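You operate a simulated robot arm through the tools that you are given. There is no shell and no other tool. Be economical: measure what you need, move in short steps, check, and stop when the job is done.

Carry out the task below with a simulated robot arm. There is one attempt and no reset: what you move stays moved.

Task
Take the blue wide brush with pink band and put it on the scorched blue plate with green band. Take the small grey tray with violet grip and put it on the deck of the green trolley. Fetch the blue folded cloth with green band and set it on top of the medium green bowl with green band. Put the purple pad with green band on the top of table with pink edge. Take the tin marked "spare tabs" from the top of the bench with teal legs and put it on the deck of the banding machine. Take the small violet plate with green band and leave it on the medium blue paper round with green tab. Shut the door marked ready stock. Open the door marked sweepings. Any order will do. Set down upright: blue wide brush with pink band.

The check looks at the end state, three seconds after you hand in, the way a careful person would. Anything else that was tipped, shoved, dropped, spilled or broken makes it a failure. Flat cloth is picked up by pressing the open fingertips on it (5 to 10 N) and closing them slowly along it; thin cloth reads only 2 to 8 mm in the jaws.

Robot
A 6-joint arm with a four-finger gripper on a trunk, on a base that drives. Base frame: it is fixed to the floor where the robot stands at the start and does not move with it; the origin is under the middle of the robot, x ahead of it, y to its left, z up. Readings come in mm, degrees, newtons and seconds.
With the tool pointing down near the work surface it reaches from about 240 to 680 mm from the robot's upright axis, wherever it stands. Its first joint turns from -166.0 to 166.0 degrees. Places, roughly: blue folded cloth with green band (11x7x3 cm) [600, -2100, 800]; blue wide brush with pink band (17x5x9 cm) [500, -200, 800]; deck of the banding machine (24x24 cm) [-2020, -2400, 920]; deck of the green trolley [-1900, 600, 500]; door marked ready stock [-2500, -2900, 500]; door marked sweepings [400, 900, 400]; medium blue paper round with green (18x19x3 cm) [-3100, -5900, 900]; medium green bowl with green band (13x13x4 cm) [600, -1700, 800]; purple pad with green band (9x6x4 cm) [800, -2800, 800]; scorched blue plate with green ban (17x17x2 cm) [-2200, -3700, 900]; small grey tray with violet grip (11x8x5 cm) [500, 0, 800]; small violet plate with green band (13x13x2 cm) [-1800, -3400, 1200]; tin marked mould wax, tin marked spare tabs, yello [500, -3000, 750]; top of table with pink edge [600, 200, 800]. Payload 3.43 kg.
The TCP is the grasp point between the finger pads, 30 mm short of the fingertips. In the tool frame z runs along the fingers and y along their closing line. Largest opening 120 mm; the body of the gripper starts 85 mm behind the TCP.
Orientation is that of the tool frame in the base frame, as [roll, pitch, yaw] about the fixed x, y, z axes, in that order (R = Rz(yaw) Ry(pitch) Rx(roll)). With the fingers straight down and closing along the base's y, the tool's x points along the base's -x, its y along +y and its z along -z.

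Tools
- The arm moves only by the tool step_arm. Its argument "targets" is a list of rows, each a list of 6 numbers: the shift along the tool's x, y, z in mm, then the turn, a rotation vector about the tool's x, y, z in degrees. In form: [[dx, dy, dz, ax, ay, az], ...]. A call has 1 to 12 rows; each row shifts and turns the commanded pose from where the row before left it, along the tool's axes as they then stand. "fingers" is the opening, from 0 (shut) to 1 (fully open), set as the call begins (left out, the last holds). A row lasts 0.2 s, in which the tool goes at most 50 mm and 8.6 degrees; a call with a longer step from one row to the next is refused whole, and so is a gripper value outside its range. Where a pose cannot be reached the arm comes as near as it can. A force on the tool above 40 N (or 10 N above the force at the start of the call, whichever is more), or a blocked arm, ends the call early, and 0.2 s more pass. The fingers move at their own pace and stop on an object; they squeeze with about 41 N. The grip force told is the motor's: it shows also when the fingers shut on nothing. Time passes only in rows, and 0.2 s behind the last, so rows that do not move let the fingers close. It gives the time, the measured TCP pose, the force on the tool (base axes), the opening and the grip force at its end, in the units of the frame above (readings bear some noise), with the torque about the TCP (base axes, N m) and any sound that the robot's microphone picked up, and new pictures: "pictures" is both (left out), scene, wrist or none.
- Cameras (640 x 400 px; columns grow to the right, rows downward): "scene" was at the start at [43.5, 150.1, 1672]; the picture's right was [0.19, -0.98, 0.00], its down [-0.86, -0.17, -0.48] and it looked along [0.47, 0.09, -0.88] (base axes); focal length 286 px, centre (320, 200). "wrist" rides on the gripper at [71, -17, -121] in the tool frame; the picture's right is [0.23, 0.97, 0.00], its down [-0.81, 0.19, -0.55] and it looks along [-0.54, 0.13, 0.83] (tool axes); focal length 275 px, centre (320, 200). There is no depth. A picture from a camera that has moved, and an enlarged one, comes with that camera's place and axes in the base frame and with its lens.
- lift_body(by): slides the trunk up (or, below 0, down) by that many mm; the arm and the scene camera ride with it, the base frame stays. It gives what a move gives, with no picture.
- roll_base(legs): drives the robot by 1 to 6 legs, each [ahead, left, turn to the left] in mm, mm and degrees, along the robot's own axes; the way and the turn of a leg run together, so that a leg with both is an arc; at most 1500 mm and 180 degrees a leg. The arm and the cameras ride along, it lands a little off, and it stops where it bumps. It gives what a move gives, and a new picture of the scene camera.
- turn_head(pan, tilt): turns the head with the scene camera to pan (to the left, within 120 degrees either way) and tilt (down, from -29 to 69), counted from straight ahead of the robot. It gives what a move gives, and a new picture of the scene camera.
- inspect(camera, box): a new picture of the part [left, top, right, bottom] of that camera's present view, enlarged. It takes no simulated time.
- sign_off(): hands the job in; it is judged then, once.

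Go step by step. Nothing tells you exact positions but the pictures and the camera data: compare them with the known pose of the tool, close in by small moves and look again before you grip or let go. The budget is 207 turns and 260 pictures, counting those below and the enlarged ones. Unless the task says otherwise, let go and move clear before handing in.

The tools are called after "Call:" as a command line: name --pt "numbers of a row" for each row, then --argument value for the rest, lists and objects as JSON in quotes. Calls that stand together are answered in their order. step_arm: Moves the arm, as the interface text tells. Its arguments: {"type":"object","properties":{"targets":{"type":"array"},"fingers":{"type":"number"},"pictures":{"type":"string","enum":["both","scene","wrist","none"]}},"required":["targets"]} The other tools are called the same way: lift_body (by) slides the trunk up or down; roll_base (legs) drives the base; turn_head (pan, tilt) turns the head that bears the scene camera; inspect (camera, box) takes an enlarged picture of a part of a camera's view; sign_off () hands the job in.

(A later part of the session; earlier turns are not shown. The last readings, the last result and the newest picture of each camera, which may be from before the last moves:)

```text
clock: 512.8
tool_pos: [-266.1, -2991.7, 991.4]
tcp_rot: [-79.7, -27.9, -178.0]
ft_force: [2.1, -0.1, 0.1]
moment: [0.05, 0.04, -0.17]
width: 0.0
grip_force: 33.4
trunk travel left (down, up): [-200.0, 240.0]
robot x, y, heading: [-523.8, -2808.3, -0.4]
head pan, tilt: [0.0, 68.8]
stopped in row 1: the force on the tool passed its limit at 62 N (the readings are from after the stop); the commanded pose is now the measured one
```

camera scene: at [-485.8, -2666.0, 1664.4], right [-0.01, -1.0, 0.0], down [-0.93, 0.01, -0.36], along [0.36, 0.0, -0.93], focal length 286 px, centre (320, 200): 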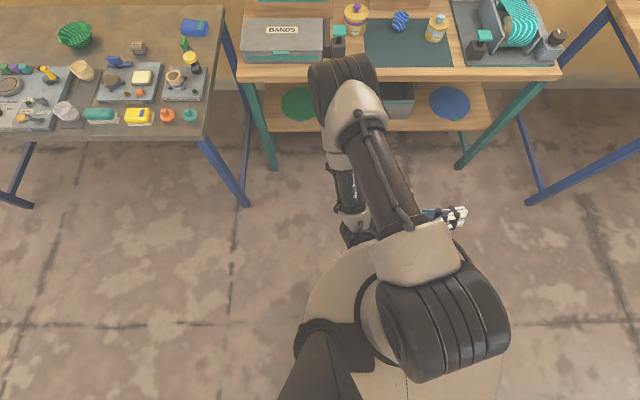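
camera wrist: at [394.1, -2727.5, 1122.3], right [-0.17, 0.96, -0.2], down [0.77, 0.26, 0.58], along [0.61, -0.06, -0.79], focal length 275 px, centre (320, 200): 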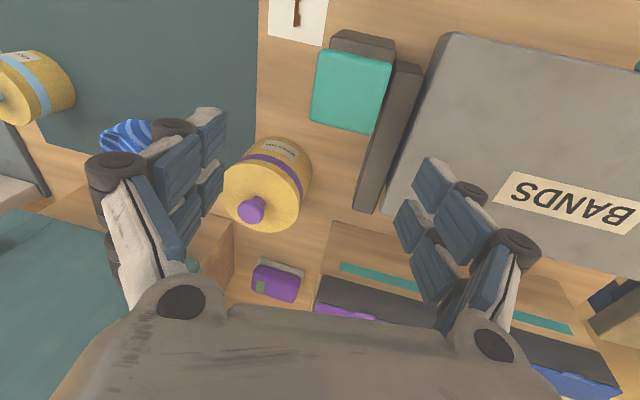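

Call:
step_arm --pt "-20 -14 2 0 0 0" --pt "-35 -22 5 0 0 0" --pt "-35 -22 5 0 0 0" --pt "-35 -22 5 0 0 0" --pt "-35 -22 5 0 0 0" --pt "-35 -22 5 0 0 0" --pt "-35 -22 5 0 0 0" --pt "-35 -22 5 0 0 0" --pictures "scene"

```text
clock: 514.6
tool_pos: [49.6, -2985.5, 1021.1]
tcp_rot: [-79.5, -28.1, -178.1]
ft_force: [0.3, 0.1, 0.7]
moment: [0.0, -0.04, -0.03]
width: 0.0
grip_force: 33.6
trunk travel left (down, up): [-200.0, 240.0]
robot x, y, heading: [-523.5, -2804.8, -0.4]
head pan, tilt: [0.0, 68.8]
camera scene: at [-484.8, -2666.3, 1664.4], right [-0.01, -1.0, 0.0], down [-0.93, 0.01, -0.36], along [0.36, 0.0, -0.93], focal length 286 px, centre (320, 200)
```

scene: 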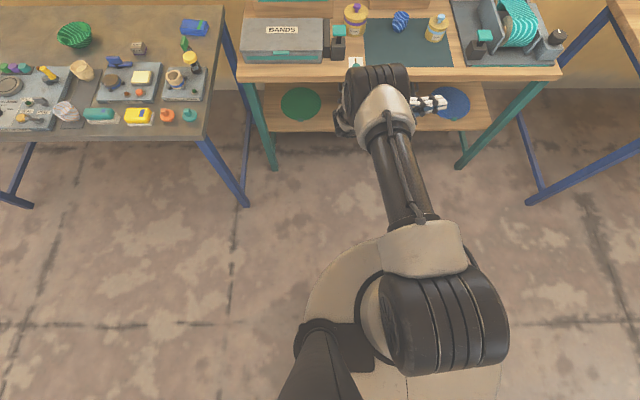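

Call:
step_arm --pt "0 0 -20 0.2 1.5 7.8" --pt "0 0 0 0.2 1.5 7.8" --pt "0 0 0 0.2 1.5 7.8" --pt "0 0 0 0.2 1.5 7.8" --pt "0 0 0 0.2 1.5 7.8" --pt "0 0 0 0.2 1.5 7.8" --pt "0 0 0 0.2 1.5 7.8" --pt "0 0 0 0.2 1.5 7.8" --pt "0 0 0 0.2 1.5 7.8" --pt "0 0 0 0.2 1.5 7.8" --pt "0 0 0 0.2 1.5 7.8" --pt "0 0 0 0.2 1.5 7.8" --pictures "none"

Call:
step_arm --pt "0 0 0 0.2 1.5 7.8" --pt "0 0 0 0.2 1.5 7.8" --pt "0 0 0 0.2 1.5 7.8" --pt "0 0 0 0.2 1.5 7.8" --pt "0 0 0 0.2 1.5 7.8" --pt "0 0 0 0.2 1.5 7.8" --pt "0 0 0 0.2 1.5 7.8" --pt "0 0 0 0.2 1.5 7.8" --pt "0 0 0 0.2 1.5 7.8" --pt "0 0 0 0.2 1.5 7.8" --pt "0 0 0 0.2 1.5 7.8" --pt "0 0 0 0.2 1.5 7.8" --pictures "none"

```text
clock: 517.2
tool_pos: [46.2, -2967.2, 1017.3]
tcp_rot: [-74.9, 67.5, -175.1]
ft_force: [0.1, 0.1, -1.2]
moment: [0.03, -0.03, 0.0]
width: 0.0
grip_force: 33.4
trunk travel left (down, up): [-200.0, 240.0]
robot x, y, heading: [-521.9, -2803.9, -0.3]
head pan, tilt: [0.0, 68.8]
```

```text
clock: 519.8
tool_pos: [45.7, -2967.1, 1014.9]
tcp_rot: [100.1, 17.2, -1.0]
ft_force: [-0.5, 0.8, 0.2]
moment: [-0.02, -0.01, 0.03]
width: 0.0
grip_force: 33.2
trunk travel left (down, up): [-200.0, 240.0]
robot x, y, heading: [-524.1, -2806.2, -0.2]
head pan, tilt: [0.0, 68.8]
```

Call:
step_arm --pt "0 0 0 8 0 0" --pt "0 0 0 8 0 0" --pt "0 0 0 8 0 0" --pt "0 0 0 8 0 0" --pt "0 0 0 8 0 0" --pt "0 0 0 8 0 0" --pt "0 0 0 8 0 0" --pt "0 0 0 8 0 0" --pt "0 0 0 8 0 0" --pt "0 0 0 8 0 0" --pt "0 0 0 0 8 0" --pt "0 0 0 0 8 0" --pictures "none"

```text
clock: 522.4
tool_pos: [45.6, -2967.7, 1017.0]
tcp_rot: [167.9, 1.4, 2.3]
ft_force: [-0.9, 0.7, 0.9]
moment: [-0.01, -0.02, 0.02]
width: 0.0
grip_force: 34.0
out of reach, approached as far as the arm can: row 9, 10
trunk travel left (down, up): [-200.0, 240.0]
robot x, y, heading: [-520.9, -2804.5, -0.6]
head pan, tilt: [0.0, 68.8]
```

Call:
step_arm --pt "0 0 0 -8 0 0" --pt "0 0 0 -8 0 0" --pt "0 0 0 -8 0 0" --pt "0 0 0 -8 0 0" --pt "0 0 0 -8 0 0" --pt "0 0 0 -8 0 0" --pt "0 0 0 -8 0 0" --pt "0 0 0 -8 0 0" --pt "0 0 0 -8 0 0" --pt "0 0 0 -8 0 0" --pt "0 0 0 -8 0 0" --pt "0 0 0 -8 0 0" --pictures "none"

Call:
step_arm --pt "0 0 0 -8 0 0" --pt "0 0 0 -8 0 0" --pt "0 0 0 -8 0 0" --pictures "scene"

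```text
clock: 525.0
tool_pos: [46.9, -2967.2, 1015.6]
tcp_rot: [71.9, 1.6, 2.4]
ft_force: [0.6, 0.2, -0.2]
moment: [-0.01, 0.01, -0.02]
width: 0.0
grip_force: 33.6
trunk travel left (down, up): [-200.0, 240.0]
robot x, y, heading: [-521.2, -2803.4, -0.4]
head pan, tilt: [0.0, 68.8]
```

```text
clock: 525.8
tool_pos: [97.9, -2966.6, 1083.2]
tcp_rot: [49.7, 1.7, 2.4]
ft_force: [-0.5, -0.7, -0.5]
moment: [-0.01, 0.03, 0.02]
width: 0.0
grip_force: 33.5
out of reach, approached as far as the arm can: row 2, 3
trunk travel left (down, up): [-200.0, 240.0]
robot x, y, heading: [-525.3, -2807.0, -0.3]
head pan, tilt: [0.0, 68.8]
camera scene: at [-485.7, -2667.4, 1664.5], right [-0.01, -1.0, 0.0], down [-0.93, 0.01, -0.36], along [0.36, 0.0, -0.93], focal length 286 px, centre (320, 200)
```

scene: 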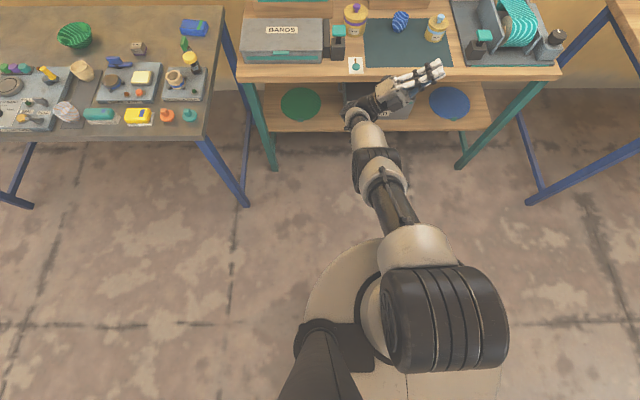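

Call:
step_arm --pt "0 0 0 0 5.2 -6.1" --pt "0 0 0 0 5.2 -6.1" --pt "0 0 0 0 5.2 -6.1" --pt "0 0 0 0 5.2 -6.1" --pt "0 0 0 0 5.2 -6.1" --pt "0 0 0 0 5.2 -6.1" --pt "0 0 0 0 5.2 -6.1" --pt "0 0 0 0 5.2 -6.1" --pt "0 0 0 0 5.2 -6.1" --pt "0 0 0 0 5.2 -6.1" --pt "0 0 0 0 5.2 -6.1" --pt "0 0 0 0 5.2 -6.1" --pictures "none"

Call:
step_arm --pt "0 0 0 0 5.2 -6.1" --pt "0 0 0 0 5.2 -6.1" --pt "0 0 0 0 5.2 -6.1" --pt "0 0 0 0 5.2 -6.1" --pt "0 0 0 0 5.2 -6.1" --pt "0 0 0 0 5.2 -6.1" --pt "0 0 0 0 5.2 -6.1" --pt "0 0 0 0 5.2 -6.1" --pt "0 0 0 0 5.2 -6.1" --pt "0 0 0 0 5.2 -6.1" --pt "0 0 0 0 5.2 -6.1" --pictures "none"

```text
clock: 528.4
tool_pos: [269.2, -2956.5, 940.8]
tcp_rot: [-118.4, 82.0, -165.7]
ft_force: [0.6, -0.9, -0.5]
moment: [-0.01, 0.0, -0.01]
width: 0.0
grip_force: 33.3
out of reach, approached as far as the arm can: row 1, 2, 3, 4, 5, 6, 7, 8, 9, 10, 11, 12
trunk travel left (down, up): [-200.0, 240.0]
robot x, y, heading: [-521.0, -2807.9, -0.2]
head pan, tilt: [0.0, 68.8]
```

```text
clock: 530.8
tool_pos: [159.6, -2940.4, 920.6]
tcp_rot: [-128.9, 3.1, -177.5]
ft_force: [-1.3, 0.0, -1.3]
moment: [-0.05, -0.06, 0.04]
width: 0.0
grip_force: 33.1
out of reach, approached as far as the arm can: row 1, 2, 5, 6, 7, 8, 9, 10, 11
trunk travel left (down, up): [-200.0, 240.0]
robot x, y, heading: [-522.3, -2802.3, -0.5]
head pan, tilt: [0.0, 68.8]
```

Call:
step_arm --pt "0 0 0 -8.5 0 0" --pt "0 0 0 -8.5 0 0" --pt "0 0 0 -8.5 0 0" --pt "0 0 0 -8.5 0 0" --pt "0 0 0 -8.5 0 0" --pt "0 0 0 -8.5 0 0" --pictures "scene"

```text
clock: 532.2
tool_pos: [125.9, -2910.6, 915.5]
tcp_rot: [-167.1, 3.1, -178.5]
ft_force: [-0.6, 0.6, 0.0]
moment: [-0.02, -0.04, -0.01]
width: 0.0
grip_force: 33.4
out of reach, approached as far as the arm can: row 4, 5, 6
trunk travel left (down, up): [-200.0, 240.0]
robot x, y, heading: [-524.1, -2804.4, -0.1]
head pan, tilt: [0.0, 68.8]
camera scene: at [-485.6, -2666.2, 1664.4], right [-0.01, -1.0, 0.0], down [-0.93, 0.01, -0.36], along [0.36, 0.0, -0.93], focal length 286 px, centre (320, 200)
```

scene: 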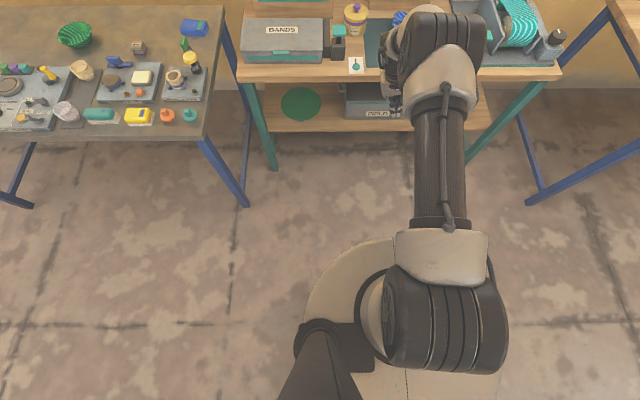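

Call:
step_arm --pt "10 40 -15 0 0 0" --pt "10 40 -15 0 0 0" --pt "10 40 -15 0 0 0" --pt "10 40 -15 0 0 0" --pt "10 40 -15 0 0 0" --pt "0 0 0 -6 0 0" --pt "0 0 0 -6 0 0" --pictures "none"

```text
clock: 533.8
tool_pos: [58.1, -2702.1, 936.7]
tcp_rot: [-171.6, 4.0, -178.3]
ft_force: [-0.5, -0.5, 0.0]
moment: [-0.01, 0.01, 0.05]
width: 0.0
grip_force: 33.6
out of reach, approached as far as the arm can: row 6, 7
trunk travel left (down, up): [-200.0, 240.0]
robot x, y, heading: [-519.8, -2804.2, -0.5]
head pan, tilt: [0.0, 68.8]
```

Call:
step_arm --pt "0 0 0 0 0 -8" --pt "0 0 0 0 0 -8" --pt "0 0 0 0 0 -8" --pt "0 0 0 0 0 -8" --pt "0 0 0 0 0 -8" --pt "0 0 0 0 0 -8" --pt "0 0 0 0 0 -8" --pt "0 0 0 0 0 -8" --pt "0 0 0 0 0 -8" --pt "0 0 0 0 0 -8" --pt "0 0 0 0 0 -8" --pictures "none"

Call:
step_arm --pt "0 0 0 0 -5 0" --pt "0 0 0 0 -5 0" --pt "0 0 0 3 0 0" --pictures "none"

```text
clock: 536.2
tool_pos: [-118.7, -2688.3, 861.7]
tcp_rot: [-175.2, -8.2, -90.7]
ft_force: [0.0, -1.0, 0.0]
moment: [-0.02, 0.02, 0.01]
width: 0.1
grip_force: 33.1
out of reach, approached as far as the arm can: row 3, 4, 5, 6, 7, 8, 9, 10, 11
trunk travel left (down, up): [-200.0, 240.0]
robot x, y, heading: [-521.1, -2805.0, -0.5]
head pan, tilt: [0.0, 68.8]
```

```text
clock: 537.0
tool_pos: [-115.3, -2691.2, 862.7]
tcp_rot: [-173.7, -2.1, -90.5]
ft_force: [0.5, 0.0, -0.1]
moment: [0.01, -0.01, -0.02]
width: 0.3
grip_force: 33.5
out of reach, approached as far as the arm can: row 2
trunk travel left (down, up): [-200.0, 240.0]
robot x, y, heading: [-527.2, -2805.1, -0.4]
head pan, tilt: [0.0, 68.8]
```

Call:
step_arm --pt "0 0 -20 -5 0 0" --pt "0 0 -20 0 0 8" --pt "0 0 0 0 0 8" --pt "0 0 0 0 0 8" --pt "0 0 0 0 0 8" --pt "0 0 0 0 0 8" --pt "0 0 0 0 0 8" --pt "0 0 0 0 0 8" --pt "0 0 0 0 0 8" --pt "0 0 0 0 0 8" --pt "0 0 0 0 0 8" --pt "0 0 0 0 0 8" --pictures "scene"

```text
clock: 539.6
tool_pos: [-125.6, -2690.3, 886.7]
tcp_rot: [-178.3, 3.0, -178.7]
ft_force: [-0.2, 0.3, 0.6]
moment: [0.0, -0.01, -0.01]
width: 0.0
grip_force: 33.5
out of reach, approached as far as the arm can: row 1, 2
trunk travel left (down, up): [-200.0, 240.0]
robot x, y, heading: [-520.5, -2803.1, -0.3]
head pan, tilt: [0.0, 68.8]
camera scene: at [-485.4, -2666.2, 1664.4], right [-0.01, -1.0, 0.0], down [-0.93, 0.01, -0.36], along [0.36, 0.0, -0.93], focal length 286 px, centre (320, 200)
```

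scene: 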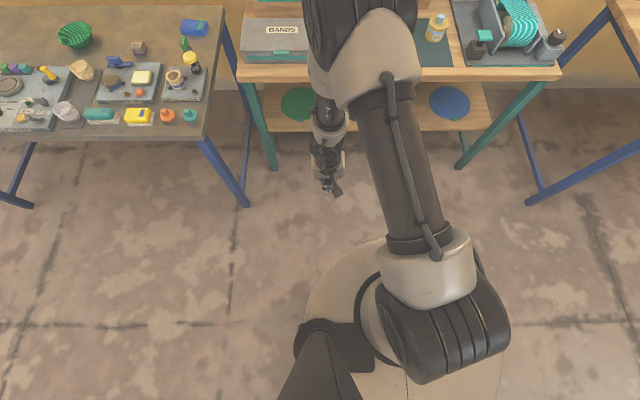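

Call:
step_arm --pt "0 0 0 -1.7 3 0" --pt "-20 0 -35 0 0 0" --pt "-20 0 -35 0 0 0" --pt "-20 0 -35 0 0 0" --pt "-40 0 -20 0 0 0" --pt "-40 0 0 0 0 0" --pt "-40 0 0 0 0 0" --pictures "none"

```text
clock: 541.2
tool_pos: [-14.0, -2700.7, 977.3]
tcp_rot: [-175.7, 8.8, -178.5]
ft_force: [-0.2, 0.8, -0.8]
moment: [0.0, 0.06, -0.02]
width: 0.0
grip_force: 33.6
out of reach, approached as far as the arm can: row 1, 2, 3, 4, 5, 6
trunk travel left (down, up): [-200.0, 240.0]
robot x, y, heading: [-521.7, -2802.2, -0.5]
head pan, tilt: [0.0, 68.8]
```

Call:
step_arm --pt "-13 -36 -15 0 0 0" --pt "-13 -36 -15 0 0 0" --pt "-13 -36 -15 0 0 0" --pt "-13 -36 -15 0 0 0" --pt "-13 -36 -15 0 0 0" --pt "0 0 0 8.2 0 0" --pt "0 0 0 8.2 0 0" --pt "0 0 0 8.2 0 0" --pt "0 0 0 8.2 0 0" --pt "0 0 0 8.2 0 0" --pt "0 0 0 8.2 0 0" --pt "0 0 0 8.2 0 0" --pictures "none"

Call:
step_arm --pt "0 0 0 8.2 0 0" --pt "0 0 0 8.2 0 0" --pt "0 0 0 8.2 0 0" --pt "0 0 0 8.2 0 0" --pt "0 0 0 8.2 0 0" --pt "0 0 0 8.2 0 0" --pt "0 0 0 8.2 0 0" --pt "0 0 0 8.2 0 0" --pictures "none"

```text
clock: 543.8
tool_pos: [2.7, -2817.9, 1029.3]
tcp_rot: [-118.2, 8.9, -178.4]
ft_force: [0.0, 0.0, 0.7]
moment: [0.02, -0.05, -0.02]
width: 0.0
grip_force: 33.2
out of reach, approached as far as the arm can: row 2, 3, 4, 5
trunk travel left (down, up): [-200.0, 240.0]
robot x, y, heading: [-522.8, -2803.6, -0.1]
head pan, tilt: [0.0, 68.8]
```

```text
clock: 545.6
tool_pos: [-0.5, -2819.0, 1029.1]
tcp_rot: [-74.8, 8.9, -178.2]
ft_force: [0.4, 0.1, 0.3]
moment: [-0.02, -0.01, 0.0]
width: 0.0
grip_force: 33.4
out of reach, approached as far as the arm can: row 6, 7, 8
trunk travel left (down, up): [-200.0, 240.0]
robot x, y, heading: [-526.5, -2802.5, -0.3]
head pan, tilt: [0.0, 68.8]
```

I return the tool to pointing down and test it at working height, where the vertical pose seemed available.

Call:
step_arm --pt "0 0 0 -8.2 0 0" --pt "0 0 0 -8.2 0 0" --pt "0 0 0 -8.2 0 0" --pt "0 0 0 -8.2 0 0" --pt "0 0 0 -8.2 0 0" --pt "0 0 0 -8.2 0 0" --pt "0 0 0 -8.2 0 0" --pt "0 0 0 -8.2 0 0" --pt "0 0 0 -8.2 0 0" --pt "0 0 0 -8.2 0 0" --pt "0 20 20 -6 0 0" --pictures "none"

Call:
step_arm --pt "0 25 40 0 0 0" --pt "0 25 40 0 0 0" --pt "0 25 40 0 0 0" --pt "0 25 40 0 0 0" --pt "0 0 20 -6 0 0" --pt "0 0 0 -4 4 0" --pt "0 0 0 -3 4 0" --pictures "none"

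```text
clock: 548.0
tool_pos: [5.6, -2805.6, 1003.6]
tcp_rot: [-163.1, 8.9, -178.3]
ft_force: [1.2, -0.5, -0.8]
moment: [0.0, 0.01, -0.01]
width: 0.0
grip_force: 33.8
trunk travel left (down, up): [-200.0, 240.0]
robot x, y, heading: [-520.5, -2805.6, -0.3]
head pan, tilt: [0.0, 68.8]
```

```text
clock: 549.6
tool_pos: [33.6, -2764.5, 804.8]
tcp_rot: [-174.4, 3.1, -178.9]
ft_force: [-0.9, 0.3, -0.1]
moment: [0.01, 0.0, 0.03]
width: 0.0
grip_force: 33.4
trunk travel left (down, up): [-200.0, 240.0]
robot x, y, heading: [-520.5, -2802.4, -0.2]
head pan, tilt: [0.0, 68.8]
```

Call:
step_arm --pt "0 0 0 -5.6 0 0" --pt "0 0 0 0 3.1 0" --pt "-30 0 0 0 0 0" --pt "-30 0 0 0 0 0" --pictures "none"

Call:
step_arm --pt "0 0 -40 0 0 0" --pt "0 0 -40 0 0 0" --pt "0 0 -40 0 0 0" --pt "0 0 -40 0 0 0" --pt "0 0 -40 0 0 0" --pictures "none"

```text
clock: 550.6
tool_pos: [53.2, -2770.8, 799.3]
tcp_rot: [-172.4, 1.3, -179.2]
ft_force: [-1.0, -0.4, 0.2]
moment: [0.01, -0.01, -0.04]
width: 0.3
grip_force: 33.1
out of reach, approached as far as the arm can: row 1, 2, 3, 4
trunk travel left (down, up): [-200.0, 240.0]
robot x, y, heading: [-523.7, -2801.6, -0.1]
head pan, tilt: [0.0, 68.8]
```

```text
clock: 551.8
tool_pos: [-8.1, -2766.2, 972.5]
tcp_rot: [-172.3, 1.2, -179.2]
ft_force: [-0.7, -0.5, 0.8]
moment: [0.02, 0.04, 0.01]
width: 0.0
grip_force: 33.2
out of reach, approached as far as the arm can: row 1, 2, 3, 4, 5
trunk travel left (down, up): [-200.0, 240.0]
robot x, y, heading: [-527.6, -2806.2, -0.3]
head pan, tilt: [0.0, 68.8]
```

Call:
step_arm --pt "0 0 30 0 0 8.4" --pt "0 0 30 0 0 8.4" --pt "0 0 0 0 0 8.4" --pt "0 0 0 0 0 8.4" --pt "0 0 0 0 0 8.4" --pt "0 0 0 0 0 8.4" --pt "0 0 0 0 0 8.4" --pt "0 0 0 0 0 8.4" --pt "0 0 0 0 0 8.4" --pt "0 0 0 0 0 8.4" --pt "0 0 0 0 0 8.4" --pt "0 0 0 0 0 8.4" --pictures "none"

Call:
step_arm --pt "0 0 0 0 0 8.4" --pt "0 0 0 0 0 8.4" --pt "0 0 0 0 0 8.4" --pt "0 0 0 0 0 8.4" --pt "0 0 0 0 0 8.4" --pt "0 0 0 0 0 8.4" --pt "0 0 0 0 0 8.4" --pt "0 0 0 0 0 8.4" --pt "0 0 0 0 0 8.4" --pt "0 0 0 0 0 0" --pictures "none"

```text
clock: 554.4
tool_pos: [-16.7, -2773.7, 907.5]
tcp_rot: [178.5, 6.1, 79.5]
ft_force: [-0.4, -0.7, 0.0]
moment: [-0.03, 0.0, -0.01]
width: 0.0
grip_force: 34.1
out of reach, approached as far as the arm can: row 1, 2
trunk travel left (down, up): [-200.0, 240.0]
robot x, y, heading: [-521.4, -2803.8, -0.3]
head pan, tilt: [0.0, 68.8]
```

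```text
clock: 556.6
tool_pos: [-19.1, -2773.9, 907.5]
tcp_rot: [173.8, 0.0, 4.2]
ft_force: [0.1, 0.0, -0.8]
moment: [-0.03, -0.03, 0.02]
width: 0.0
grip_force: 33.7
trunk travel left (down, up): [-200.0, 240.0]
robot x, y, heading: [-519.2, -2806.0, -0.6]
head pan, tilt: [0.0, 68.8]
```

Call:
step_arm --pt "0 0 0 6.2 0 0" --pt "0 0 0 0 0 4.2" --pt "40 0 0 0 0 0" --pt "40 0 0 0 0 0" --pt "0 0 -40 0 0 0" --pt "0 0 -40 0 0 0" --pt "0 0 -40 0 0 0" --pictures "none"

```text
clock: 558.2
tool_pos: [2.4, -2772.8, 997.1]
tcp_rot: [171.4, -1.7, 0.3]
ft_force: [-1.1, 0.4, 0.4]
moment: [0.0, -0.01, -0.01]
width: 0.2
grip_force: 32.8
out of reach, approached as far as the arm can: row 1, 3, 4, 5, 6, 7
trunk travel left (down, up): [-200.0, 240.0]
robot x, y, heading: [-523.3, -2806.7, -0.2]
head pan, tilt: [0.0, 68.8]
```

Call:
step_arm --pt "0 -40 10 0 0 0" --pt "0 -40 10 0 0 0" --pt "0 -40 10 0 0 0" --pt "0 -40 10 0 0 0" --pt "0 -30 0 0 0 0" --pt "0 0 0 5 0 0" --pt "0 0 0 4 0 0" --pictures "scene"

```text
clock: 559.8
tool_pos: [-51.4, -2618.2, 903.0]
tcp_rot: [175.3, -3.5, 0.4]
ft_force: [-0.3, -0.3, 0.1]
moment: [-0.01, -0.01, 0.0]
width: 0.0
grip_force: 33.2
out of reach, approached as far as the arm can: row 1, 2, 3, 4, 5, 6, 7
trunk travel left (down, up): [-200.0, 240.0]
robot x, y, heading: [-523.6, -2802.4, -0.5]
head pan, tilt: [0.0, 68.8]
camera scene: at [-485.8, -2666.5, 1664.5], right [-0.01, -1.0, 0.0], down [-0.93, 0.01, -0.36], along [0.36, 0.0, -0.93], focal length 286 px, centre (320, 200)
```

scene: 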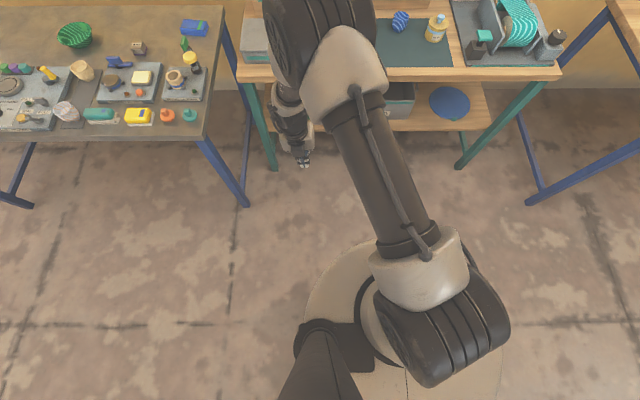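

Call:
step_arm --pt "0 0 0 0 8 0" --pt "0 0 0 0 8 0" --pt "0 0 0 0 8 0" --pt "0 0 0 0 8 0" --pt "0 0 0 5 0 0" --pt "0 0 0 5 0 0" --pictures "none"

Call:
step_arm --pt "0 0 0 0 -8 0" --pt "0 0 0 0 -8 0" --pt "0 0 0 0 -8 0" --pt "0 0 0 0 -8 0" --pt "0 0 0 0 -8 0" --pt "0 0 0 0 -8 0" --pictures "none"

```text
clock: 561.2
tool_pos: [-42.9, -2621.8, 908.4]
tcp_rot: [-179.8, -25.0, 2.6]
ft_force: [-0.3, 0.1, 0.6]
moment: [-0.04, -0.01, -0.03]
width: 0.0
grip_force: 33.5
out of reach, approached as far as the arm can: row 2, 3, 6
trunk travel left (down, up): [-200.0, 240.0]
robot x, y, heading: [-523.3, -2805.7, -0.4]
head pan, tilt: [0.0, 68.8]
```

```text
clock: 562.6
tool_pos: [-43.3, -2648.1, 903.5]
tcp_rot: [174.1, -1.8, 1.4]
ft_force: [0.7, -0.7, -0.7]
moment: [-0.02, 0.03, 0.0]
width: 0.0
grip_force: 33.2
out of reach, approached as far as the arm can: row 2, 3, 4, 5, 6
trunk travel left (down, up): [-200.0, 240.0]
robot x, y, heading: [-520.5, -2800.8, -0.6]
head pan, tilt: [0.0, 68.8]
```

The wrist's bend limit shows it is flipped. I repeat the sideways crossing, this time precessing the other way (toward the back), which should free the joint.

Call:
step_arm --pt "8 35 -8 -8 0 0" --pt "8 35 -8 -8 0 0" --pt "8 35 -8 -8 0 0" --pt "8 35 -8 -8 0 0" --pt "8 30 -8 -8 0 0" --pt "8 30 -8 -8 0 0" --pt "8 30 -8 -8 0 0" --pt "8 20 -8 -8 0 0" --pt "8 20 -8 -8 0 0" --pt "0 0 0 -8 0 0" --pt "0 0 0 -8 0 0" --pt "0 0 0 -8 0 0" --pictures "none"

Call:
step_arm --pt "0 0 0 -8 0 0" --pt "0 0 0 -8 0 0" --pt "0 0 0 -8 0 0" --pt "0 0 0 -8 0 0" --pictures "none"

```text
clock: 565.2
tool_pos: [28.8, -2814.6, 1103.1]
tcp_rot: [78.1, -1.7, 1.4]
ft_force: [0.8, 0.1, -0.9]
moment: [0.0, -0.01, 0.01]
width: 0.0
grip_force: 33.5
trunk travel left (down, up): [-200.0, 240.0]
robot x, y, heading: [-520.2, -2806.5, -0.4]
head pan, tilt: [0.0, 68.8]
```

```text
clock: 566.2
tool_pos: [26.6, -2813.8, 1102.8]
tcp_rot: [74.5, -1.7, 1.9]
ft_force: [-0.4, 0.8, -0.6]
moment: [0.03, -0.03, -0.01]
width: 0.1
grip_force: 32.9
out of reach, approached as far as the arm can: row 1, 2, 3, 4
trunk travel left (down, up): [-200.0, 240.0]
robot x, y, heading: [-522.8, -2805.3, -0.5]
head pan, tilt: [0.0, 68.8]
```

Call:
step_arm --pt "0 -10 36 0 0 0" --pt "0 -10 36 0 0 0" --pt "0 -10 36 0 0 0" --pt "0 -10 36 0 0 0" --pt "0 0 0 -8 0 0" --pt "0 0 0 -8 0 0" --pt "0 0 0 -8 0 0" --pt "0 0 0 -8 0 0" --pictures "none"

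Call:
step_arm --pt "0 0 0 0 -5.2 6.1" --pt "0 0 0 0 -5.2 6.1" --pt "0 0 0 0 -5.2 6.1" --pt "0 0 0 0 -5.2 6.1" --pt "0 0 0 0 -5.2 6.1" --pt "0 0 0 0 -5.2 6.1" --pt "0 0 0 0 -5.2 6.1" --pt "0 0 0 0 -5.2 6.1" --pt "0 0 0 0 -5.2 6.1" --pt "0 0 0 0 -5.2 6.1" --pt "0 0 0 0 -5.2 6.1" --pictures "none"

```text
clock: 568.0
tool_pos: [41.8, -2974.8, 1100.6]
tcp_rot: [63.9, -1.4, 2.3]
ft_force: [-0.7, 0.0, 0.3]
moment: [-0.01, -0.01, -0.02]
width: 0.0
grip_force: 33.5
out of reach, approached as far as the arm can: row 6, 7, 8
trunk travel left (down, up): [-200.0, 240.0]
robot x, y, heading: [-521.1, -2804.0, -0.5]
head pan, tilt: [0.0, 68.8]
```

```text
clock: 570.4
tool_pos: [53.3, -3022.1, 1095.4]
tcp_rot: [66.6, -31.1, -6.3]
ft_force: [-0.5, 0.4, -0.3]
moment: [-0.02, -0.03, 0.02]
width: 0.0
grip_force: 33.0
out of reach, approached as far as the arm can: row 1, 2, 3, 4, 5, 6, 7, 8, 9, 10, 11
trunk travel left (down, up): [-200.0, 240.0]
robot x, y, heading: [-524.6, -2805.2, -0.2]
head pan, tilt: [0.0, 68.8]
```

Call:
inspect --camera "scene" --box '[280, 0, 520, 400]'

```text
1.00 times, centred on (400, 200) of scene (not enlarged: the box is as wide or as high as the picture)
camera zoom: at [-485.4, -2666.2, 1664.4], right [-0.01, -1.0, 0.0], down [-0.93, 0.01, -0.36], along [0.36, 0.0, -0.93], focal length 286 px, centre (240, 200)
```

zoom: 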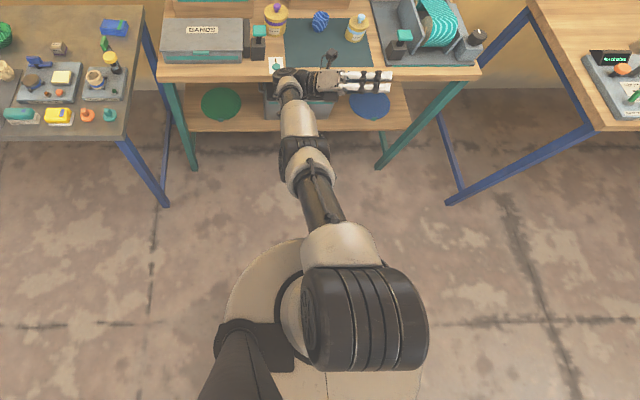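

Call:
step_arm --pt "-36 8 -3.5 0 0 0" --pt "-36 8 -3.5 0 0 0" --pt "-36 8 -3.5 0 0 0" --pt "-36 8 -3.5 0 0 0" --pt "-36 8 -3.5 0 0 0" --pt "-36 8 -3.5 0 0 0" --pt "0 0 0 -8 0 0" --pt "0 0 0 -8 0 0" --pt "0 0 0 -8 0 0" --pictures "none"

Call:
step_arm --pt "0 0 0 0.7 -6.1 5.1" --pt "0 0 0 0.7 -6.1 5.1" --pt "0 0 0 0.7 -6.1 5.1" --pt "0 0 0 0.7 -6.1 5.1" --pt "0 0 0 0.7 -6.1 5.1" --pt "0 0 0 0.7 -6.1 5.1" --pt "0 0 0 0.7 -6.1 5.1" --pt "0 0 0 0.7 -6.1 5.1" --pt "0 0 0 0.7 -6.1 5.1" --pt "0 0 0 0.7 -6.1 5.1" --pictures "none"

```text
clock: 572.4
tool_pos: [53.2, -3022.4, 1094.2]
tcp_rot: [66.5, -31.1, -6.3]
ft_force: [-0.2, 0.7, -0.9]
moment: [0.01, 0.02, 0.0]
width: 0.1
grip_force: 33.1
out of reach, approached as far as the arm can: row 1, 2, 3, 4, 5, 6, 7, 8, 9
trunk travel left (down, up): [-200.0, 240.0]
robot x, y, heading: [-522.2, -2803.2, -0.4]
head pan, tilt: [0.0, 68.8]
```

```text
clock: 574.6
tool_pos: [53.2, -3022.3, 1093.9]
tcp_rot: [66.5, -31.1, -6.3]
ft_force: [0.7, -0.1, 0.2]
moment: [-0.01, 0.0, 0.01]
width: 0.1
grip_force: 33.7
out of reach, approached as far as the arm can: row 1, 2, 3, 4, 5, 6, 7, 8, 9, 10
trunk travel left (down, up): [-200.0, 240.0]
robot x, y, heading: [-522.7, -2802.3, -0.6]
head pan, tilt: [0.0, 68.8]
```

I undo this and fall back to a pose that did work: tool tilted ~25–30° forward, which suits the remaining grips.

Call:
step_arm --pt "0 0 0 -0.7 3.5 -7.1" --pt "0 0 0 -0.7 3.5 -7.1" --pt "0 0 0 -0.7 3.5 -7.1" --pt "0 0 0 -0.7 3.5 -7.1" --pt "0 0 0 8 0 0" --pt "0 0 0 8 0 0" --pt "0 0 0 8 0 0" --pt "0 0 0 8 0 0" --pt "0 0 0 8 0 0" --pt "0 0 0 8 0 0" --pictures "none"

Call:
step_arm --pt "0 -15 0 8 3 0" --pt "0 -15 0 8 3 0" --pt "0 -15 0 8 3 0" --pt "0 -15 0 8 3 0" --pt "0 -15 0 8 3 0" --pt "0 -15 0 8 3 0" --pt "0 0 0 8 3 0" --pt "0 0 0 8 3 0" --pt "0 0 0 0 5 0" --pt "0 0 0 0 5 0" --pictures "none"

```text
clock: 576.8
tool_pos: [79.4, -3021.9, 866.7]
tcp_rot: [111.4, 0.5, -5.7]
ft_force: [-0.6, 0.1, -0.7]
moment: [-0.01, -0.05, 0.03]
width: 0.0
grip_force: 33.3
out of reach, approached as far as the arm can: row 1, 2, 3, 4, 5, 6, 7, 8, 9, 10
trunk travel left (down, up): [-200.0, 240.0]
robot x, y, heading: [-523.8, -2801.2, -0.4]
head pan, tilt: [0.0, 68.8]
```

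```text
clock: 579.0
tool_pos: [163.5, -2950.3, 724.0]
tcp_rot: [166.5, -26.6, 10.8]
ft_force: [-0.2, -0.6, -0.8]
moment: [0.04, 0.01, 0.02]
width: 0.0
grip_force: 33.0
out of reach, approached as far as the arm can: row 1, 2, 3, 4, 5, 6, 7, 8
trunk travel left (down, up): [-200.0, 240.0]
robot x, y, heading: [-523.6, -2803.1, -0.4]
head pan, tilt: [0.0, 68.8]
```

Call:
step_arm --pt "-4 -17 -36 0 0 0" --pt "-4 -17 -36 0 0 0" --pt "-4 -17 -36 0 0 0" --pt "-4 -17 -36 0 0 0" --pt "-4 -17 -36 0 0 0" --pt "-4 -17 -36 0 0 0" --pt "-4 -17 -36 5 0 5" --pt "0 0 0 5 0 5" --pictures "scene"

```text
clock: 580.8
tool_pos: [19.9, -2812.7, 894.4]
tcp_rot: [176.8, -27.3, 2.7]
ft_force: [0.5, 0.2, 0.2]
moment: [0.0, 0.02, 0.01]
width: 0.0
grip_force: 33.6
out of reach, approached as far as the arm can: row 1, 8
trunk travel left (down, up): [-200.0, 240.0]
robot x, y, heading: [-520.3, -2803.6, -0.5]
head pan, tilt: [0.0, 68.8]
camera scene: at [-484.9, -2666.0, 1664.4], right [-0.01, -1.0, 0.0], down [-0.93, 0.01, -0.36], along [0.36, 0.0, -0.93], focal length 286 px, centre (320, 200)
```

scene: 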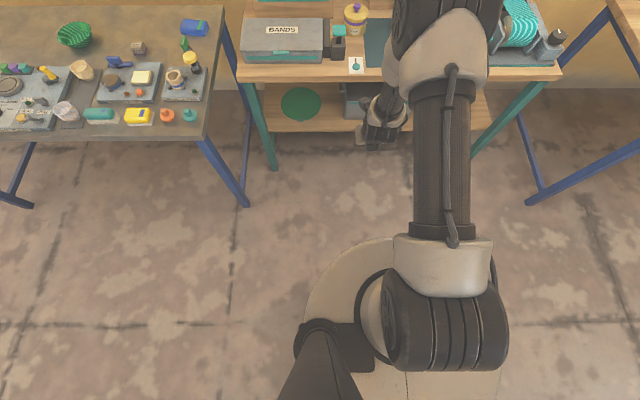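

The arm works in this tilted pose. I raise the trunk, drive in, and will use the trunk itself for the vertical descent on the pad.

Call:
lift_body --by 115

Call:
roll_base --legs '[[640, 6, 0.5]]'

Call:
step_arm --pt "22 0 12 3 0 2.7" --pt "30 -2 14 0 0 0" --pt "30 0 14 0 0 0" --pt "30 0 14 0 0 0" --fingers 0.5 --pictures "wrist"

```text
clock: 582.2
tool_pos: [20.6, -2813.6, 1008.4]
tcp_rot: [176.8, -27.3, 2.9]
ft_force: [-0.6, 0.3, 0.4]
moment: [-0.02, -0.01, 0.01]
width: 0.0
grip_force: 33.9
trunk travel left (down, up): [-315.0, 125.0]
robot x, y, heading: [-519.5, -2804.4, -0.3]
head pan, tilt: [0.0, 68.8]
```

```text
clock: 585.9
tool_pos: [667.5, -2806.2, 1009.1]
tcp_rot: [176.8, -27.2, 3.3]
ft_force: [0.3, 0.3, -0.6]
moment: [0.01, 0.0, 0.02]
width: 0.2
grip_force: 33.2
trunk travel left (down, up): [-315.0, 125.0]
robot x, y, heading: [125.3, -2801.0, 0.0]
head pan, tilt: [0.0, 68.8]
camera scene: at [159.3, -2662.4, 1779.4], right [0.0, -1.0, 0.0], down [-0.93, 0.0, -0.36], along [0.36, 0.0, -0.93], focal length 286 px, centre (320, 200)
```

scene: 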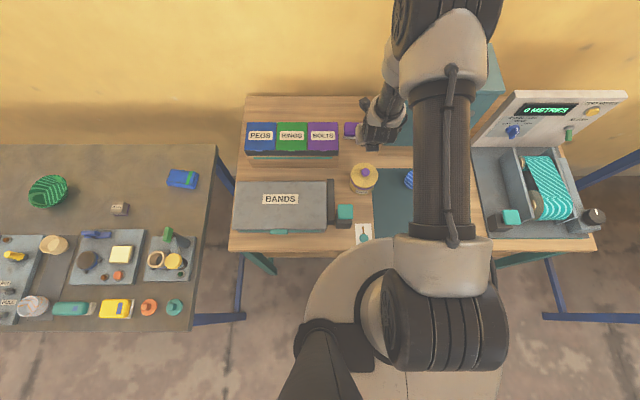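

```text
clock: 586.9
tool_pos: [779.7, -2798.1, 1014.5]
tcp_rot: [177.4, -26.9, 2.0]
ft_force: [0.0, -0.2, 0.7]
moment: [-0.01, -0.01, -0.02]
width: 60.1
grip_force: 0.0
out of reach, approached as far as the arm can: row 1, 4
trunk travel left (down, up): [-315.0, 125.0]
robot x, y, heading: [125.1, -2798.1, 0.2]
head pan, tilt: [0.0, 68.8]
camera wrist: at [788.3, -2773.9, 1152.0], right [0.22, -0.97, 0.14], down [-0.97, -0.2, 0.13], along [-0.1, -0.17, -0.98], focal length 275 px, centre (320, 200)
```

wrist: 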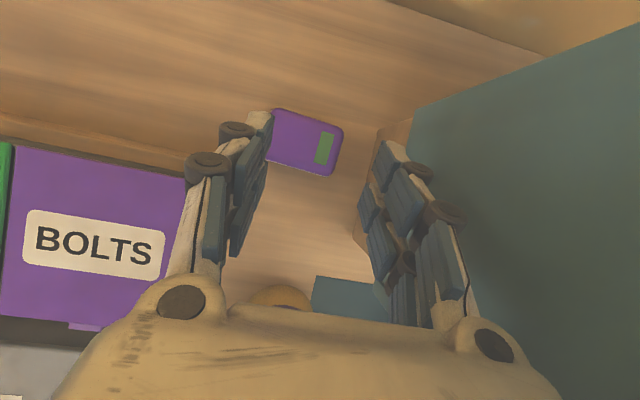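

Call:
roll_base --legs '[[35, -1, 0]]'

Call:
step_arm --pt "0 0 0 0 0 0" --pt "0 0 0 0 0 0" --pt "0 0 0 0 0 0" --fingers 0.88 --pictures "none"

Call:
lift_body --by -100

Call:
inspect --camera "wrist" --box '[0, 0, 640, 400]'

```text
clock: 587.7
tool_pos: [814.9, -2798.5, 1013.2]
tcp_rot: [177.4, -26.9, 1.8]
ft_force: [0.1, 0.3, -0.2]
moment: [-0.01, 0.01, -0.02]
width: 60.0
grip_force: 0.0
trunk travel left (down, up): [-315.0, 125.0]
robot x, y, heading: [159.0, -2800.6, -0.2]
head pan, tilt: [0.0, 68.8]
camera scene: at [196.4, -2663.5, 1779.4], right [0.0, -1.0, 0.0], down [-0.93, 0.0, -0.36], along [0.36, 0.0, -0.93], focal length 286 px, centre (320, 200)
```

scene: 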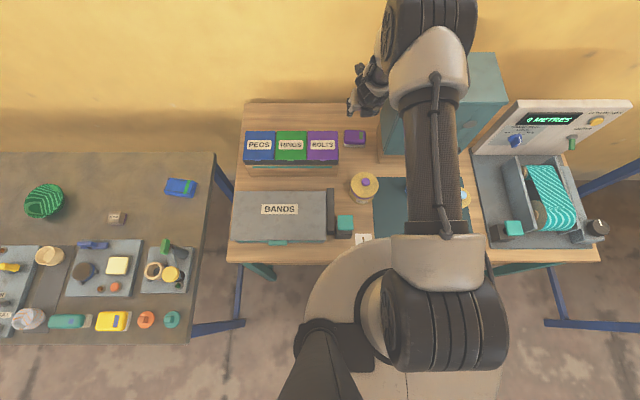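

```text
clock: 588.5
tool_pos: [814.4, -2798.6, 1013.3]
tcp_rot: [177.4, -27.0, 1.8]
ft_force: [-0.4, -0.2, 0.1]
moment: [0.03, -0.02, 0.0]
width: 105.6
grip_force: 0.2
trunk travel left (down, up): [-315.0, 125.0]
robot x, y, heading: [158.8, -2802.0, -0.1]
head pan, tilt: [0.0, 68.8]
```

```text
clock: 589.8
tool_pos: [813.0, -2798.4, 914.7]
tcp_rot: [177.4, -27.0, 1.9]
ft_force: [0.5, -0.1, 0.7]
moment: [0.02, 0.01, 0.01]
width: 105.4
grip_force: 0.0
trunk travel left (down, up): [-215.0, 225.0]
robot x, y, heading: [160.6, -2800.7, -0.2]
head pan, tilt: [0.0, 68.8]
```

```text
1.00 times, centred on (320, 200) of wrist (not enlarged: the box is as wide or as high as the picture)
camera zoom: at [822.9, -2775.5, 1052.7], right [0.22, -0.97, 0.14], down [-0.97, -0.2, 0.13], along [-0.1, -0.17, -0.98], focal length 275 px, centre (320, 200)
```

zoom: 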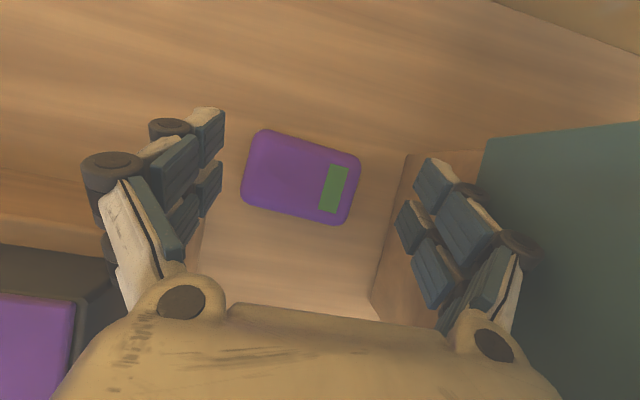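

Alignment is good: both fingers clear the pad, box and cabinet. I lower the rest with the trunk and close.

Call:
lift_body --by -50

Call:
step_arm --pt "0 0 0 0 0 0" --pt "0 0 0 0 0 0" --pt "0 0 0 0 0 0" --pt "0 0 0 0 0 0" --pt "0 0 0 0 0 0" --fingers 0 --pictures "wrist"

```text
clock: 590.8
tool_pos: [813.0, -2799.6, 862.5]
tcp_rot: [177.3, -26.8, 1.8]
ft_force: [1.1, -2.1, -1.7]
moment: [-0.04, 0.0, 0.02]
width: 103.4
grip_force: 0.0
trunk travel left (down, up): [-165.0, 275.0]
robot x, y, heading: [160.6, -2799.4, 0.2]
head pan, tilt: [0.0, 68.8]
```

```text
clock: 592.0
tool_pos: [812.6, -2798.1, 864.6]
tcp_rot: [177.5, -26.9, 1.7]
ft_force: [-0.7, 3.8, 6.8]
moment: [0.47, 0.06, 0.0]
width: 84.9
grip_force: 40.6
trunk travel left (down, up): [-165.0, 275.0]
robot x, y, heading: [156.1, -2799.3, 0.0]
head pan, tilt: [0.0, 68.8]
camera wrist: at [822.7, -2775.0, 1003.2], right [0.22, -0.97, 0.14], down [-0.97, -0.2, 0.13], along [-0.1, -0.17, -0.98], focal length 275 px, centre (320, 200)
```

wrist: 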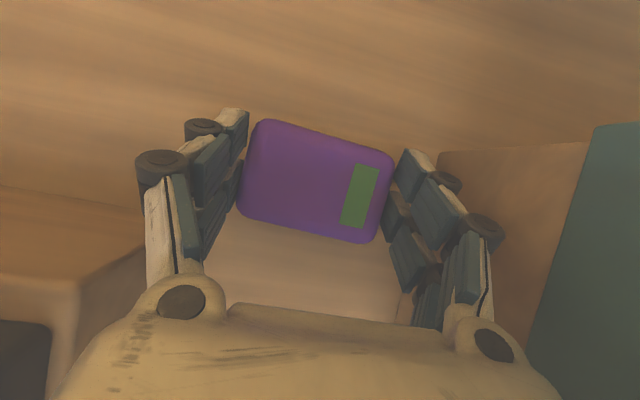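

Gripped at 85 mm. I lift with the trunk and back out.

Call:
lift_body --by 170

Call:
inspect --camera "wrist" --box '[100, 60, 540, 335]'

Call:
roll_base --legs '[[-680, 0, 0]]'

```text
clock: 593.9
tool_pos: [813.4, -2798.5, 1033.3]
tcp_rot: [177.5, -26.9, 1.7]
ft_force: [-0.7, 0.0, -0.4]
moment: [0.04, 0.0, 0.03]
width: 84.6
grip_force: 40.9
trunk travel left (down, up): [-335.0, 105.0]
robot x, y, heading: [160.3, -2800.7, 0.2]
head pan, tilt: [0.0, 68.8]
```

```text
1.45 times, centred on (320, 198) of wrist
camera zoom: at [823.0, -2775.5, 1172.1], right [0.22, -0.97, 0.14], down [-0.97, -0.2, 0.13], along [-0.1, -0.17, -0.98], focal length 400 px, centre (320, 204)
```

zoom: 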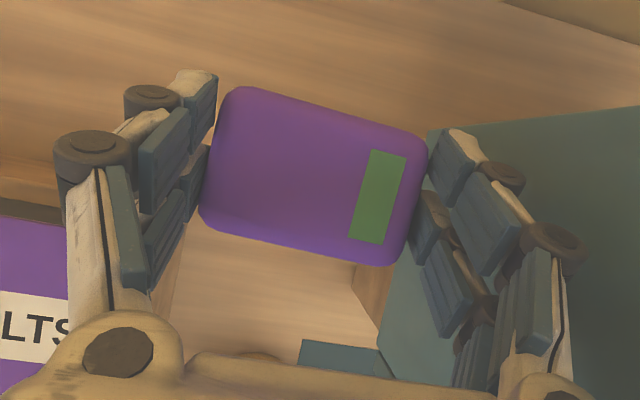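

```text
clock: 597.7
tool_pos: [119.4, -2796.0, 1034.6]
tcp_rot: [177.4, -27.0, 2.3]
ft_force: [0.3, 0.6, -0.7]
moment: [0.01, 0.01, -0.01]
width: 83.3
grip_force: 40.8
trunk travel left (down, up): [-335.0, 105.0]
robot x, y, heading: [-536.1, -2806.9, 0.4]
head pan, tilt: [0.0, 68.8]
camera scene: at [-502.3, -2665.6, 1799.4], right [0.01, -1.0, 0.0], down [-0.93, -0.01, -0.36], along [0.36, 0.0, -0.93], focal length 286 px, centre (320, 200)
```

scene: 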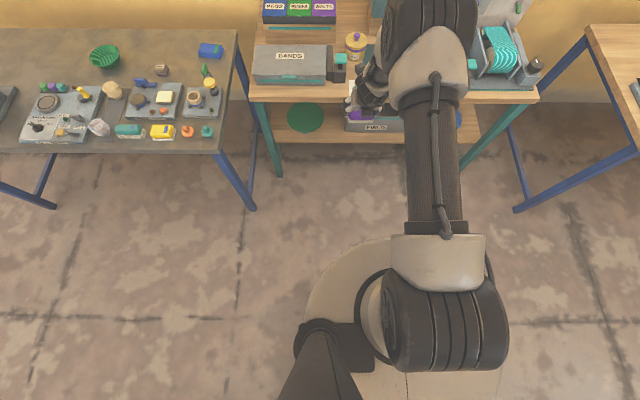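

The pad is held level. I drive north to the pink-edged table keeping this pose.

Call:
roll_base --legs '[[0, 1450, -0.4], [0, 1280, 0], [330, 0, 0]]'

```text
clock: 612.8
tool_pos: [456.4, -54.4, 1033.0]
tcp_rot: [177.5, -26.8, 1.9]
ft_force: [0.1, 0.1, -0.3]
moment: [-0.01, 0.04, 0.01]
width: 82.4
grip_force: 41.0
trunk travel left (down, up): [-335.0, 105.0]
robot x, y, heading: [-199.3, -60.2, 0.2]
head pan, tilt: [0.0, 68.8]
camera scene: at [-163.4, 78.8, 1799.4], right [0.0, -1.0, 0.0], down [-0.93, 0.0, -0.36], along [0.36, 0.0, -0.93], focal length 286 px, centre (320, 200)
```

scene: 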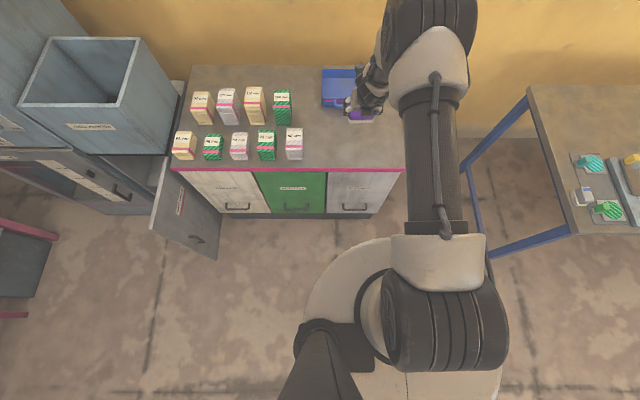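

Call:
lift_body --by -200

Call:
lift_body --by -6

Call:
inspect --camera "wrist" --box '[0, 0, 640, 400]'

```text
clock: 614.9
tool_pos: [457.9, -54.9, 843.7]
tcp_rot: [177.5, -27.7, 1.9]
ft_force: [-16.6, -2.2, 21.3]
moment: [0.55, 0.82, 0.48]
width: 83.5
grip_force: 41.0
trunk travel left (down, up): [-136.0, 304.0]
robot x, y, heading: [-202.4, -58.5, 0.1]
head pan, tilt: [0.0, 68.8]
stopped: the force on the tool passed its limit at 54 N (the readings are from after the stop); the commanded pose is now the measured one
```

```text
clock: 615.2
tool_pos: [458.3, -54.6, 842.9]
tcp_rot: [177.6, -27.9, 2.0]
ft_force: [-16.3, -2.3, 21.7]
moment: [0.55, 0.93, 0.41]
width: 83.0
grip_force: 40.9
trunk travel left (down, up): [-134.0, 306.0]
robot x, y, heading: [-200.8, -57.2, 0.0]
head pan, tilt: [0.0, 68.8]
stopped: the force on the tool passed its limit at 44 N (the readings are from after the stop); the commanded pose is now the measured one
```

```text
1.00 times, centred on (320, 200) of wrist (not enlarged: the box is as wide or as high as the picture)
camera zoom: at [465.4, -31.3, 982.0], right [0.22, -0.97, 0.14], down [-0.97, -0.2, 0.12], along [-0.08, -0.17, -0.98], focal length 275 px, centre (320, 200)
```

zoom: 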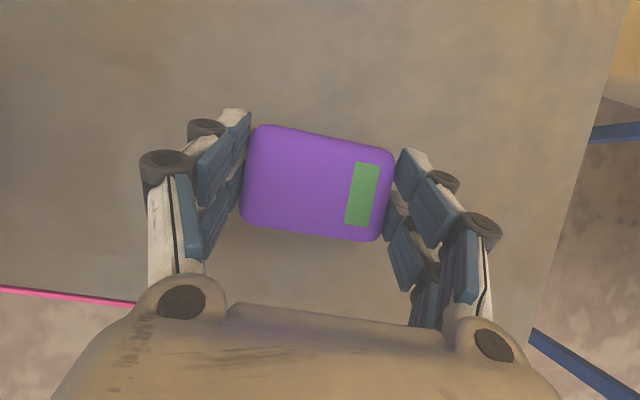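

Contact; the pad's near edge rests slightly lower in the grip. I open gently so it settles flat, then rise.

Call:
step_arm --pt "0 0 0 0 0 0" --pt "0 0 0 0 0 0" --pt "0 0 0 0 0 0" --fingers 0.85 --pictures "none"

Call:
lift_body --by 150

Call:
inspect --camera "wrist" --box '[160, 60, 480, 260]'

```text
clock: 616.0
tool_pos: [461.2, -54.2, 840.7]
tcp_rot: [177.5, -27.6, 1.9]
ft_force: [-0.4, -0.2, 0.3]
moment: [0.0, 0.01, 0.02]
width: 102.0
grip_force: 0.0
trunk travel left (down, up): [-134.0, 306.0]
robot x, y, heading: [-199.6, -60.0, 0.2]
head pan, tilt: [0.0, 68.8]
```

```text
clock: 617.8
tool_pos: [461.2, -53.6, 990.6]
tcp_rot: [177.5, -27.8, 1.9]
ft_force: [-0.8, 0.2, 0.3]
moment: [-0.02, -0.03, 0.0]
width: 101.8
grip_force: 0.1
trunk travel left (down, up): [-284.0, 156.0]
robot x, y, heading: [-200.0, -58.8, 0.4]
head pan, tilt: [0.0, 68.8]
```

```text
2.00 times, centred on (320, 160) of wrist
camera zoom: at [468.4, -31.0, 1128.8], right [0.22, -0.97, 0.14], down [-0.97, -0.2, 0.12], along [-0.09, -0.17, -0.98], focal length 551 px, centre (320, 280)
```

zoom: 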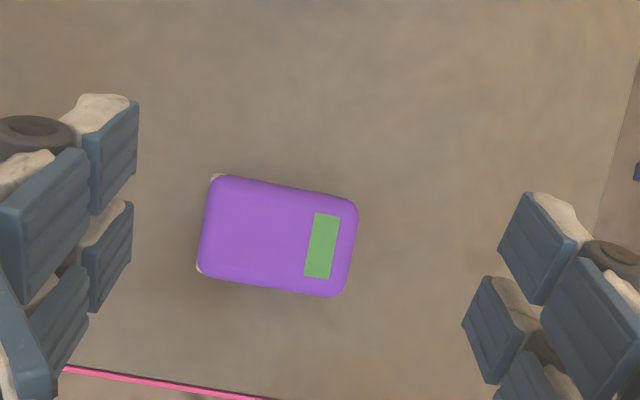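

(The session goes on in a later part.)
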